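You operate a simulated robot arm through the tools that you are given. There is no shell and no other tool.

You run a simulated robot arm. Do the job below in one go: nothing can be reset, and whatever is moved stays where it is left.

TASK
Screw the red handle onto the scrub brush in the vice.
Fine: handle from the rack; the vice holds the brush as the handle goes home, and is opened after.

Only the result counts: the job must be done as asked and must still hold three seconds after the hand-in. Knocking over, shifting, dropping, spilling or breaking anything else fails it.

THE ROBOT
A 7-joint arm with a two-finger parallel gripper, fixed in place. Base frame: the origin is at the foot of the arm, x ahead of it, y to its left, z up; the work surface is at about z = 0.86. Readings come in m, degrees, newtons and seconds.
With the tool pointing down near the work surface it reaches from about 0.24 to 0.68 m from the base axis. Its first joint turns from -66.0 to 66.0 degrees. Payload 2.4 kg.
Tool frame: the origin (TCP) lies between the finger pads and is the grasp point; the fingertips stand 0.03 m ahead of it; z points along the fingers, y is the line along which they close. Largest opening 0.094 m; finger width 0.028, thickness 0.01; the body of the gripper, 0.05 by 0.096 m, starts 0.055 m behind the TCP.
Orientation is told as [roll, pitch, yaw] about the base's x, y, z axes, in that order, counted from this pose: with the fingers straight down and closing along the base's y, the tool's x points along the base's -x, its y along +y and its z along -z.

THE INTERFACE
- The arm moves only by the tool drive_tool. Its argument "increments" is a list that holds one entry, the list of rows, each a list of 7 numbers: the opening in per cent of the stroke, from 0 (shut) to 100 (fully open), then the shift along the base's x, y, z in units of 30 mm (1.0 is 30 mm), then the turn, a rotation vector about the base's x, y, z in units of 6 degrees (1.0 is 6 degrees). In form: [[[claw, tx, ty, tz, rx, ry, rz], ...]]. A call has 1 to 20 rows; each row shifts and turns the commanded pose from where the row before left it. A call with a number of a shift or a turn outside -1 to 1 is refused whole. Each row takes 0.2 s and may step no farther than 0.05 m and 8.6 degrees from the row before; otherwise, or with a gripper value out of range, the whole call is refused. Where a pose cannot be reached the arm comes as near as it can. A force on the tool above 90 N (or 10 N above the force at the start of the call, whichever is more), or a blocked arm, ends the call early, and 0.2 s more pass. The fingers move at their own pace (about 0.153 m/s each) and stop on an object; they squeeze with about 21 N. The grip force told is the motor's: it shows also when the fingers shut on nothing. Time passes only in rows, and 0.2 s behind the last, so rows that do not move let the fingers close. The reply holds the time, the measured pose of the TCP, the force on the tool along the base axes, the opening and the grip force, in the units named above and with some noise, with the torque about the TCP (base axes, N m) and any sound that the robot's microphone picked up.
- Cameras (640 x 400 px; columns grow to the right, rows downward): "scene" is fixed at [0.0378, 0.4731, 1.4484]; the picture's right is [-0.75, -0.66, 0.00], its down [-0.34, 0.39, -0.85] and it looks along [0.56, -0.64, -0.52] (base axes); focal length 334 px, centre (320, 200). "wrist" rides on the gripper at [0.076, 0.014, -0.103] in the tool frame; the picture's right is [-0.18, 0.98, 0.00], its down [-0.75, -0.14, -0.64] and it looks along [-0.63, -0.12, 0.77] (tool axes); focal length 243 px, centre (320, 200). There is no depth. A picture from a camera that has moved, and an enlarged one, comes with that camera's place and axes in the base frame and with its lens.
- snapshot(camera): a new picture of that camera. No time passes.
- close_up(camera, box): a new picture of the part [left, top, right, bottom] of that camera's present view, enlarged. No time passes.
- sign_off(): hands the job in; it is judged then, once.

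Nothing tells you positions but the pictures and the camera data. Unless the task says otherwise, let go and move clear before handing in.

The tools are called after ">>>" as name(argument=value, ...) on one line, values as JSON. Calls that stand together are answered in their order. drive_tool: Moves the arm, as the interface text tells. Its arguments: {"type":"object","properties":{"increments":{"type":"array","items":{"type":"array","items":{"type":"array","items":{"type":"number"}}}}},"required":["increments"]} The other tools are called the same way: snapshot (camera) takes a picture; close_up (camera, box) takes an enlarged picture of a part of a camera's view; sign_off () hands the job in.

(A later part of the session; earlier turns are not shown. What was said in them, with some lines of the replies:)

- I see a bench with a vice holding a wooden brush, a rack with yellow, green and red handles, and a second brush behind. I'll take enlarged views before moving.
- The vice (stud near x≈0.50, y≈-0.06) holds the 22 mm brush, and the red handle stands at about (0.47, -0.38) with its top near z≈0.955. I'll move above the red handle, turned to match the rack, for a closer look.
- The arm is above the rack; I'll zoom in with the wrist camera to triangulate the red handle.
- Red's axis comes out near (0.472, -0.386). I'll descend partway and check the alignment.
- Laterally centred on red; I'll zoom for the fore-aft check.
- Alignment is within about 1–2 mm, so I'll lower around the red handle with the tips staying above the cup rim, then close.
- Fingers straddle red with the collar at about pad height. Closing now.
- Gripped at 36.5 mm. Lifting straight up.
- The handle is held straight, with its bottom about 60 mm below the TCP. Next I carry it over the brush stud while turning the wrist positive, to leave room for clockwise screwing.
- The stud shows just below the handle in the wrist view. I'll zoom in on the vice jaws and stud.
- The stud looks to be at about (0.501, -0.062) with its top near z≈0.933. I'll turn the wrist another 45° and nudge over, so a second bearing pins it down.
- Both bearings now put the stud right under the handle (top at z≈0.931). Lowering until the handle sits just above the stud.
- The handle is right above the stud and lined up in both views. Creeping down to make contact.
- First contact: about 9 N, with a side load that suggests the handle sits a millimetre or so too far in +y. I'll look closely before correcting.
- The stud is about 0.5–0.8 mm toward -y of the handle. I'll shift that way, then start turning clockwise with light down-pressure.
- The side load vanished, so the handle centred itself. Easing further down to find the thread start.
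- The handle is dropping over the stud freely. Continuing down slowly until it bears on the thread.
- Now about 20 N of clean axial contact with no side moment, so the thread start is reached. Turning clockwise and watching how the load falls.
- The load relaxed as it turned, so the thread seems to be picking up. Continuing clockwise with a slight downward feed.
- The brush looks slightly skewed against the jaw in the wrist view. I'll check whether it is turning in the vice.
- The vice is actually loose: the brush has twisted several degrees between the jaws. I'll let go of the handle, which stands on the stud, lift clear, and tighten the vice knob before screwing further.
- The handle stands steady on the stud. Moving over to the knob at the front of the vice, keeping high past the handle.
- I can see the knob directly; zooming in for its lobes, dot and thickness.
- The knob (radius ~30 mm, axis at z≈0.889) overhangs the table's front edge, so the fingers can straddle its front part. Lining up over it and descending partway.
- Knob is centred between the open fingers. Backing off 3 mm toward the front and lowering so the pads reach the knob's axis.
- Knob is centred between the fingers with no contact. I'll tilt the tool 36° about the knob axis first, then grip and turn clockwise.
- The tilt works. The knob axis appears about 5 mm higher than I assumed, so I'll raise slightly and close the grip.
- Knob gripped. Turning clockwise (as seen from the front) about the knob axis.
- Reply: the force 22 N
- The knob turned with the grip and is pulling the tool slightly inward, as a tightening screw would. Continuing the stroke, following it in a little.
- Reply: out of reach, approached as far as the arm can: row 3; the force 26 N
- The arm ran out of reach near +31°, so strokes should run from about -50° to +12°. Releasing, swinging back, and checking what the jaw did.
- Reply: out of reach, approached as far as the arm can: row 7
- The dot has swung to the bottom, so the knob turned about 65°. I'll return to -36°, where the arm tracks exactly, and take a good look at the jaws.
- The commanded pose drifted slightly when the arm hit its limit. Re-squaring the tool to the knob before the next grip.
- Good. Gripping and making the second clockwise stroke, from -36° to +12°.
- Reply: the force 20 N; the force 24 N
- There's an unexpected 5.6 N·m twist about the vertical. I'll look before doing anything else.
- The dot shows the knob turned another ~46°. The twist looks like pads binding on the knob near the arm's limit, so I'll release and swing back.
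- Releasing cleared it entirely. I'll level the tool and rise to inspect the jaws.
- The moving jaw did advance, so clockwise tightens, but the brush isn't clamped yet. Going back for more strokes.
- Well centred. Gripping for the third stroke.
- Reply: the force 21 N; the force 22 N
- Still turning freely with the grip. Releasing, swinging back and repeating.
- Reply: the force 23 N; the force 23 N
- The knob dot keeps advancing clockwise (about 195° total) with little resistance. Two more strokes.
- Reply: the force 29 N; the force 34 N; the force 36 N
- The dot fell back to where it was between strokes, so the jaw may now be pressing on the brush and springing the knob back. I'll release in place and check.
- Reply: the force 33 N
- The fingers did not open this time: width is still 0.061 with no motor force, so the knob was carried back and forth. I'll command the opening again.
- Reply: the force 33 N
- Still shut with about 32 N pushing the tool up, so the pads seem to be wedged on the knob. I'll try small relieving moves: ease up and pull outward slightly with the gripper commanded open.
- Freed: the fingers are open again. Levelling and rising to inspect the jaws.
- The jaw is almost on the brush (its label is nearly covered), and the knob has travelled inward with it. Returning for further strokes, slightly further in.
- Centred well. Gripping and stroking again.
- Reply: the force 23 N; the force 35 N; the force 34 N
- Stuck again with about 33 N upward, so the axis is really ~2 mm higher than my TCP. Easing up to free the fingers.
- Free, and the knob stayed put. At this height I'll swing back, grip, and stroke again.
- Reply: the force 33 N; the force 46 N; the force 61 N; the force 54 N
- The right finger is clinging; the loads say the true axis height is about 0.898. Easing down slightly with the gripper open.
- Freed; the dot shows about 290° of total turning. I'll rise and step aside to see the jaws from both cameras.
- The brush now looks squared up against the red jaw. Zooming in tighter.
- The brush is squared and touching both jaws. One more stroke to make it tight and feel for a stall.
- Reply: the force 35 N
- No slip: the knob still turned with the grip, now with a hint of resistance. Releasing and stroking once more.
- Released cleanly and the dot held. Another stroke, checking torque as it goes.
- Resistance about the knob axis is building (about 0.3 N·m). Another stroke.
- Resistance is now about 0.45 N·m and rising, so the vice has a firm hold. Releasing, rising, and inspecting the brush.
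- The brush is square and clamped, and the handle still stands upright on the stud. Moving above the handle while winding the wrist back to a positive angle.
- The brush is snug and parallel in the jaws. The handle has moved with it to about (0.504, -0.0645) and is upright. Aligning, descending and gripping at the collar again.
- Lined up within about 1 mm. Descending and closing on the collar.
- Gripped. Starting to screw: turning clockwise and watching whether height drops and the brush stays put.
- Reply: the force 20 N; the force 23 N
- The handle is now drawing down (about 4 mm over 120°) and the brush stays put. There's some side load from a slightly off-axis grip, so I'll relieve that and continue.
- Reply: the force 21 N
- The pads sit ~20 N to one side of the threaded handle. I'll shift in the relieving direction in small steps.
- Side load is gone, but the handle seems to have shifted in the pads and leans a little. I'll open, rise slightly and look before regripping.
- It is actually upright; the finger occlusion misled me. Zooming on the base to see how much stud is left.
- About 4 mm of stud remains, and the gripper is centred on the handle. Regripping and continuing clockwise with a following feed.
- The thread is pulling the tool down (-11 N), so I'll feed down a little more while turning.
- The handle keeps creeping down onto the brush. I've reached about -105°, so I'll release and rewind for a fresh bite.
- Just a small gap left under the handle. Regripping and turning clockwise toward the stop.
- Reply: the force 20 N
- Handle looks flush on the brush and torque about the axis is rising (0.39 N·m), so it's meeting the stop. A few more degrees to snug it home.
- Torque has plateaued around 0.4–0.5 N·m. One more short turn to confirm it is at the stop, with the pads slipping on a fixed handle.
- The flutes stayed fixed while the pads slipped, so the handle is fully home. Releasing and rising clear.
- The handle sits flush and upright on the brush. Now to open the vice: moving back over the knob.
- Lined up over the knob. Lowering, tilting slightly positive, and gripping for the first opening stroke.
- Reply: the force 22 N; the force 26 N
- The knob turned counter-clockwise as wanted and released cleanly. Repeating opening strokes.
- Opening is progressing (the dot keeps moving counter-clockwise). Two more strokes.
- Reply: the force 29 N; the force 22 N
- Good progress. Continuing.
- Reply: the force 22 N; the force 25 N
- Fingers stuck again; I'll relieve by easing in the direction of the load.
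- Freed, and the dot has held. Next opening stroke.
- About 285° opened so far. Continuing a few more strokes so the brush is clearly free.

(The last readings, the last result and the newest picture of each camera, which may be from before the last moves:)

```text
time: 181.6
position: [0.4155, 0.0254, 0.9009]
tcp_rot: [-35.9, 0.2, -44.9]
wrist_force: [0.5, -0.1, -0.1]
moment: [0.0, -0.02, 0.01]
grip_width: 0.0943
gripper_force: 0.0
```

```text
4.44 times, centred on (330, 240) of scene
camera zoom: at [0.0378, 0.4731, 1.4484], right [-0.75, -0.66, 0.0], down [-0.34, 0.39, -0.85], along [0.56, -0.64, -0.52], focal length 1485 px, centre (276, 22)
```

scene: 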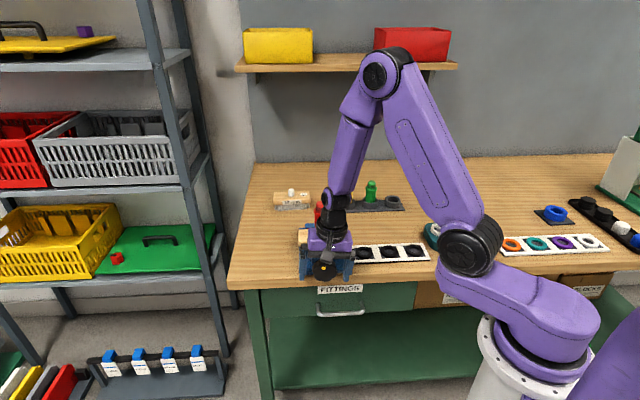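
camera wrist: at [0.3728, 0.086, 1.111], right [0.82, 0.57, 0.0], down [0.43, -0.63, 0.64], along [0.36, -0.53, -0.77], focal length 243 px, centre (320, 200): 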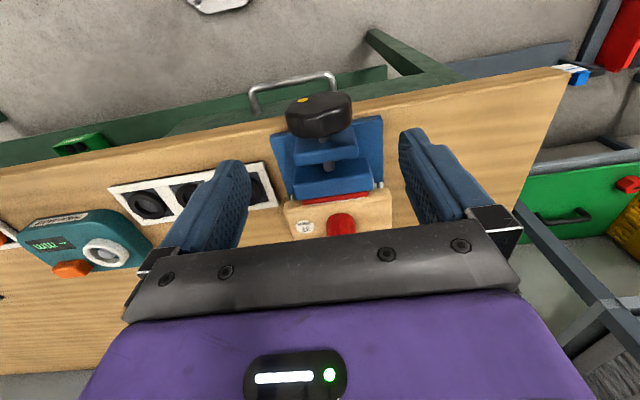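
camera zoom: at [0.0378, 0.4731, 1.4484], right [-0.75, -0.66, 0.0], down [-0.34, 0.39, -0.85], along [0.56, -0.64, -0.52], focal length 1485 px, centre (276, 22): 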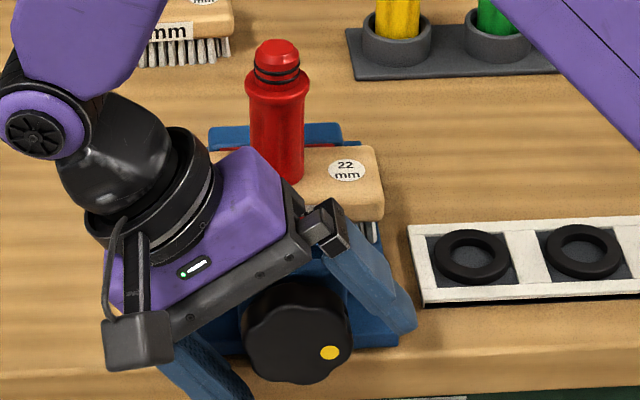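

The vice is back to roughly its starting openness. A few strokes more so it's unmistakably open.

>>> drive_tool(increments=[[[100, -0.02, 0.02, 0, 0.707, -0.707, 0], [100, 0, 0, 0, 0.707, -0.707, 0], [100, 0, 0, 0, 0.707, -0.707, 0], [100, 0, 0, 0, 0.707, -0.707, 0], [100, 0, 0, 0, 0.707, -0.707, 0], [100, 0, 0, 0, 0.707, -0.707, 0], [100, 0, 0, 0, 0.707, -0.707, 0], [0, 0, 0, 0, 0, 0, 0], [0, 0, 0, 0, 0, 0, 0], [0, 0, 0, 0, 0, 0, 0]]])

>>> drive_tool(increments=[[[0, 0, 0, 0, -0.707, 0.707, 0], [0, 0, 0, 0, -0.707, 0.707, 0], [0, 0, 0, 0, -0.707, 0.707, 0], [0, 0, 0, 0, -0.707, 0.707, 0], [0, 0, 0, 0, -0.707, 0.707, 0], [0, 0, 0, 0, -0.707, 0.707, 0], [0, 0, 0, 0, -0.707, 0.707, 0]]])

>>> drive_tool(increments=[[[100, 0, 0, 0, 0, 0, 0], [100, 0, 0, 0, 0, 0, 0], [100, 0, 0, 0, 0, 0, 0]]])

>>> close_up(camera="wrist", box=[180, 100, 460, 260])

>>> close_up(camera="scene", box=[280, 195, 380, 285])

```text
time: 183.8
position: [0.4146, 0.0241, 0.899]
tcp_rot: [6.0, 0.1, -44.9]
wrist_force: [-5.9, -9.6, -0.7]
moment: [-0.52, -0.52, -0.17]
grip_width: 0.0615
gripper_force: 45.4
```

```text
time: 185.4
position: [0.4158, 0.0247, 0.8997]
tcp_rot: [-35.9, -0.1, -44.9]
wrist_force: [3.3, -14.0, -2.7]
moment: [0.1, 0.13, -0.86]
grip_width: 0.0613
gripper_force: 45.4
```

```text
time: 186.2
position: [0.4148, 0.0243, 0.8981]
tcp_rot: [-36.0, 0.1, -44.9]
wrist_force: [-0.8, 0.4, 0.0]
moment: [-0.02, -0.04, -0.01]
grip_width: 0.0937
gripper_force: 0.1
```

```text
2.29 times, centred on (320, 180) of wrist
camera zoom: at [0.4109, 0.1297, 0.9743], right [0.69, 0.43, -0.58], down [0.72, -0.35, 0.6], along [0.06, -0.83, -0.55], focal length 555 px, centre (320, 246)
```

zoom: 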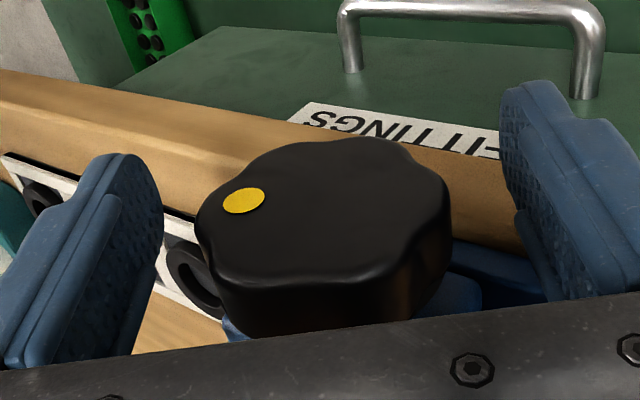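

```text
4.44 times, centred on (330, 240) of scene
camera zoom: at [0.0378, 0.4731, 1.4484], right [-0.75, -0.66, 0.0], down [-0.34, 0.39, -0.85], along [0.56, -0.64, -0.52], focal length 1485 px, centre (276, 22)
```

zoom: 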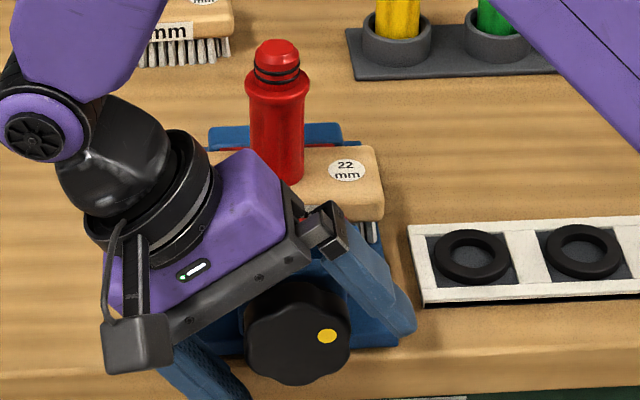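

>>> drive_tool(increments=[[[100, -0.02, 0.02, 0, 0.707, -0.707, 0], [100, 0, 0, 0, 0.707, -0.707, 0], [100, 0, 0, 0, 0.707, -0.707, 0], [100, 0, 0, 0, 0.707, -0.707, 0], [100, 0, 0, 0, 0.707, -0.707, 0], [100, 0, 0, 0, 0.707, -0.707, 0], [100, 0, 0, 0, 0.707, -0.707, 0], [0, 0, 0, 0, 0, 0, 0], [0, 0, 0, 0, 0, 0, 0], [0, 0, 0, 0, 0, 0, 0]]])

>>> drive_tool(increments=[[[0, 0, 0, 0, -0.707, 0.707, 0], [0, 0, 0, 0, -0.707, 0.707, 0], [0, 0, 0, 0, -0.707, 0.707, 0], [0, 0, 0, 0, -0.707, 0.707, 0], [0, 0, 0, 0, -0.707, 0.707, 0], [0, 0, 0, 0, -0.707, 0.707, 0], [0, 0, 0, 0, -0.707, 0.707, 0]]])

>>> drive_tool(increments=[[[100, 0, 0, 0, 0, 0, 0], [100, 0, 0, 0, 0, 0, 0], [100, 0, 0, 0, 0, 0, 0]]])

>>> close_up(camera="wrist", box=[180, 100, 460, 260])

```text
time: 188.4
position: [0.4136, 0.0241, 0.8985]
tcp_rot: [5.9, 0.1, -45.0]
wrist_force: [-8.0, -9.1, -0.8]
moment: [-0.76, -0.77, -0.24]
grip_width: 0.0612
gripper_force: 45.3
```

```text
time: 190.0
position: [0.4157, 0.0263, 0.9012]
tcp_rot: [-36.0, -0.1, -44.8]
wrist_force: [1.1, -7.0, 24.2]
moment: [0.81, -0.81, -0.22]
grip_width: 0.0616
gripper_force: 44.8
```

```text
time: 190.8
position: [0.4136, 0.0265, 0.8997]
tcp_rot: [-36.0, 0.1, -45.0]
wrist_force: [0.6, 0.2, -0.2]
moment: [0.03, 0.02, 0.0]
grip_width: 0.0938
gripper_force: 0.1
```

```text
2.29 times, centred on (320, 180) of wrist
camera zoom: at [0.4102, 0.1303, 0.9745], right [0.69, 0.43, -0.58], down [0.72, -0.35, 0.6], along [0.06, -0.83, -0.55], focal length 555 px, centre (320, 246)
```

zoom: 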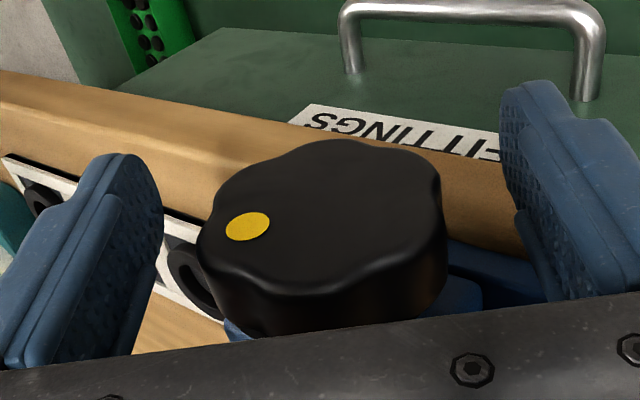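

This stroke met a hard stop (about 1.1 N·m and the pads slipped), so the vice is fully open. Levelling, rising and inspecting.

>>> drive_tool(increments=[[[100, 0, 0, 0, 0.707, -0.707, 0], [100, 0, 0, 0, 0.707, -0.707, 0], [100, 0, 0, 0, 0.707, -0.707, 0], [100, 0, 0, 0, 0.707, -0.707, 0], [100, 0, 0, 0, 0.707, -0.707, 0], [100, 0, 0, 0, 0.707, -0.707, 0], [100, 0, 0, 0.7, 0, 0, 0], [100, 0, 0, 0.9, 0, 0, 0], [100, 0, 0, 0.9, 0, 0, 0], [100, -0.2, -0.2, 0.9, 0, 0, 0], [100, -0.6, -0.6, 0.9, 0, 0, 0], [100, -0.7, -0.7, 0.9, 0, 0, 0], [100, -0.7, -0.7, 0.9, 0, 0, 0], [100, -0.7, -0.7, 0, 0, 0, 0], [100, -0.7, -0.7, 0, 0, 0, 0]]])

>>> close_up(camera="scene", box=[290, 195, 360, 285])

>>> close_up(camera="scene", box=[300, 217, 355, 260])

>>> snapshot(camera="scene")

```text
time: 194.0
position: [0.3055, -0.0822, 1.0827]
tcp_rot: [0.0, 0.1, -44.9]
wrist_force: [1.0, -0.4, -0.6]
moment: [0.01, -0.02, 0.0]
grip_width: 0.0938
gripper_force: 0.0
```

```text
4.44 times, centred on (325, 240) of scene
camera zoom: at [0.0378, 0.4731, 1.4484], right [-0.75, -0.66, 0.0], down [-0.34, 0.39, -0.85], along [0.56, -0.64, -0.52], focal length 1485 px, centre (298, 22)
```

zoom: 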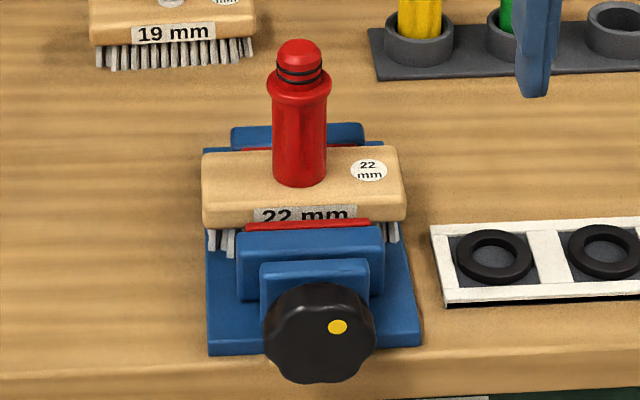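

```text
9.30 times, centred on (328, 238) of scene
camera zoom: at [0.0378, 0.4731, 1.4484], right [-0.75, -0.66, 0.0], down [-0.34, 0.39, -0.85], along [0.56, -0.64, -0.52], focal length 3107 px, centre (250, -158)
```

zoom: 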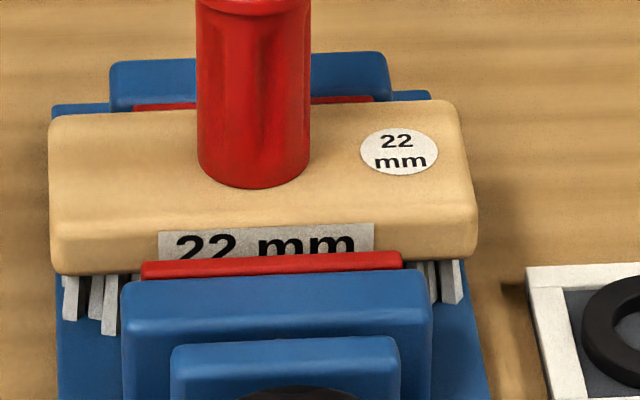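

```text
taken
```

scene: 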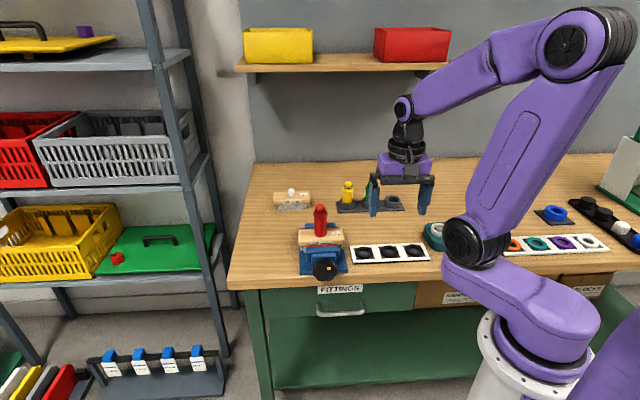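

The red handle sits flush and upright on the 22 mm brush, the vice is open to its stop with a clear gap, and the other items look undisturbed. The arm is clear, so I'm handing in.

>>> sign_off()

```text
The job is handed in.
```

The red handle is screwed fully onto the 22 mm brush, and the vice is open with the brush standing in it. I've handed the job in but haven't seen a verdict.

- **Vice was loose at first:** on the first attempt the brush twisted between the jaws. I let go of the handle, left it standing on the stud, and tightened the vice knob until the brush was square and held.
- **Handle:** I screwed it down until it sat flush on the wood and would turn no further. My grip then slipped on it at about 0.4–0.5 N·m.
- **Vice:** I turned the knob back until it met a hard stop. There is now a clear gap between the front jaw and the brush.
- **Brush position:** tightening pushed the brush back about 3 mm toward the rear jaw, and it stayed there.
- **Everything else:** the other handles, the rack and the second brush look undisturbed in the last picture. The gripper is open and clear of the work.
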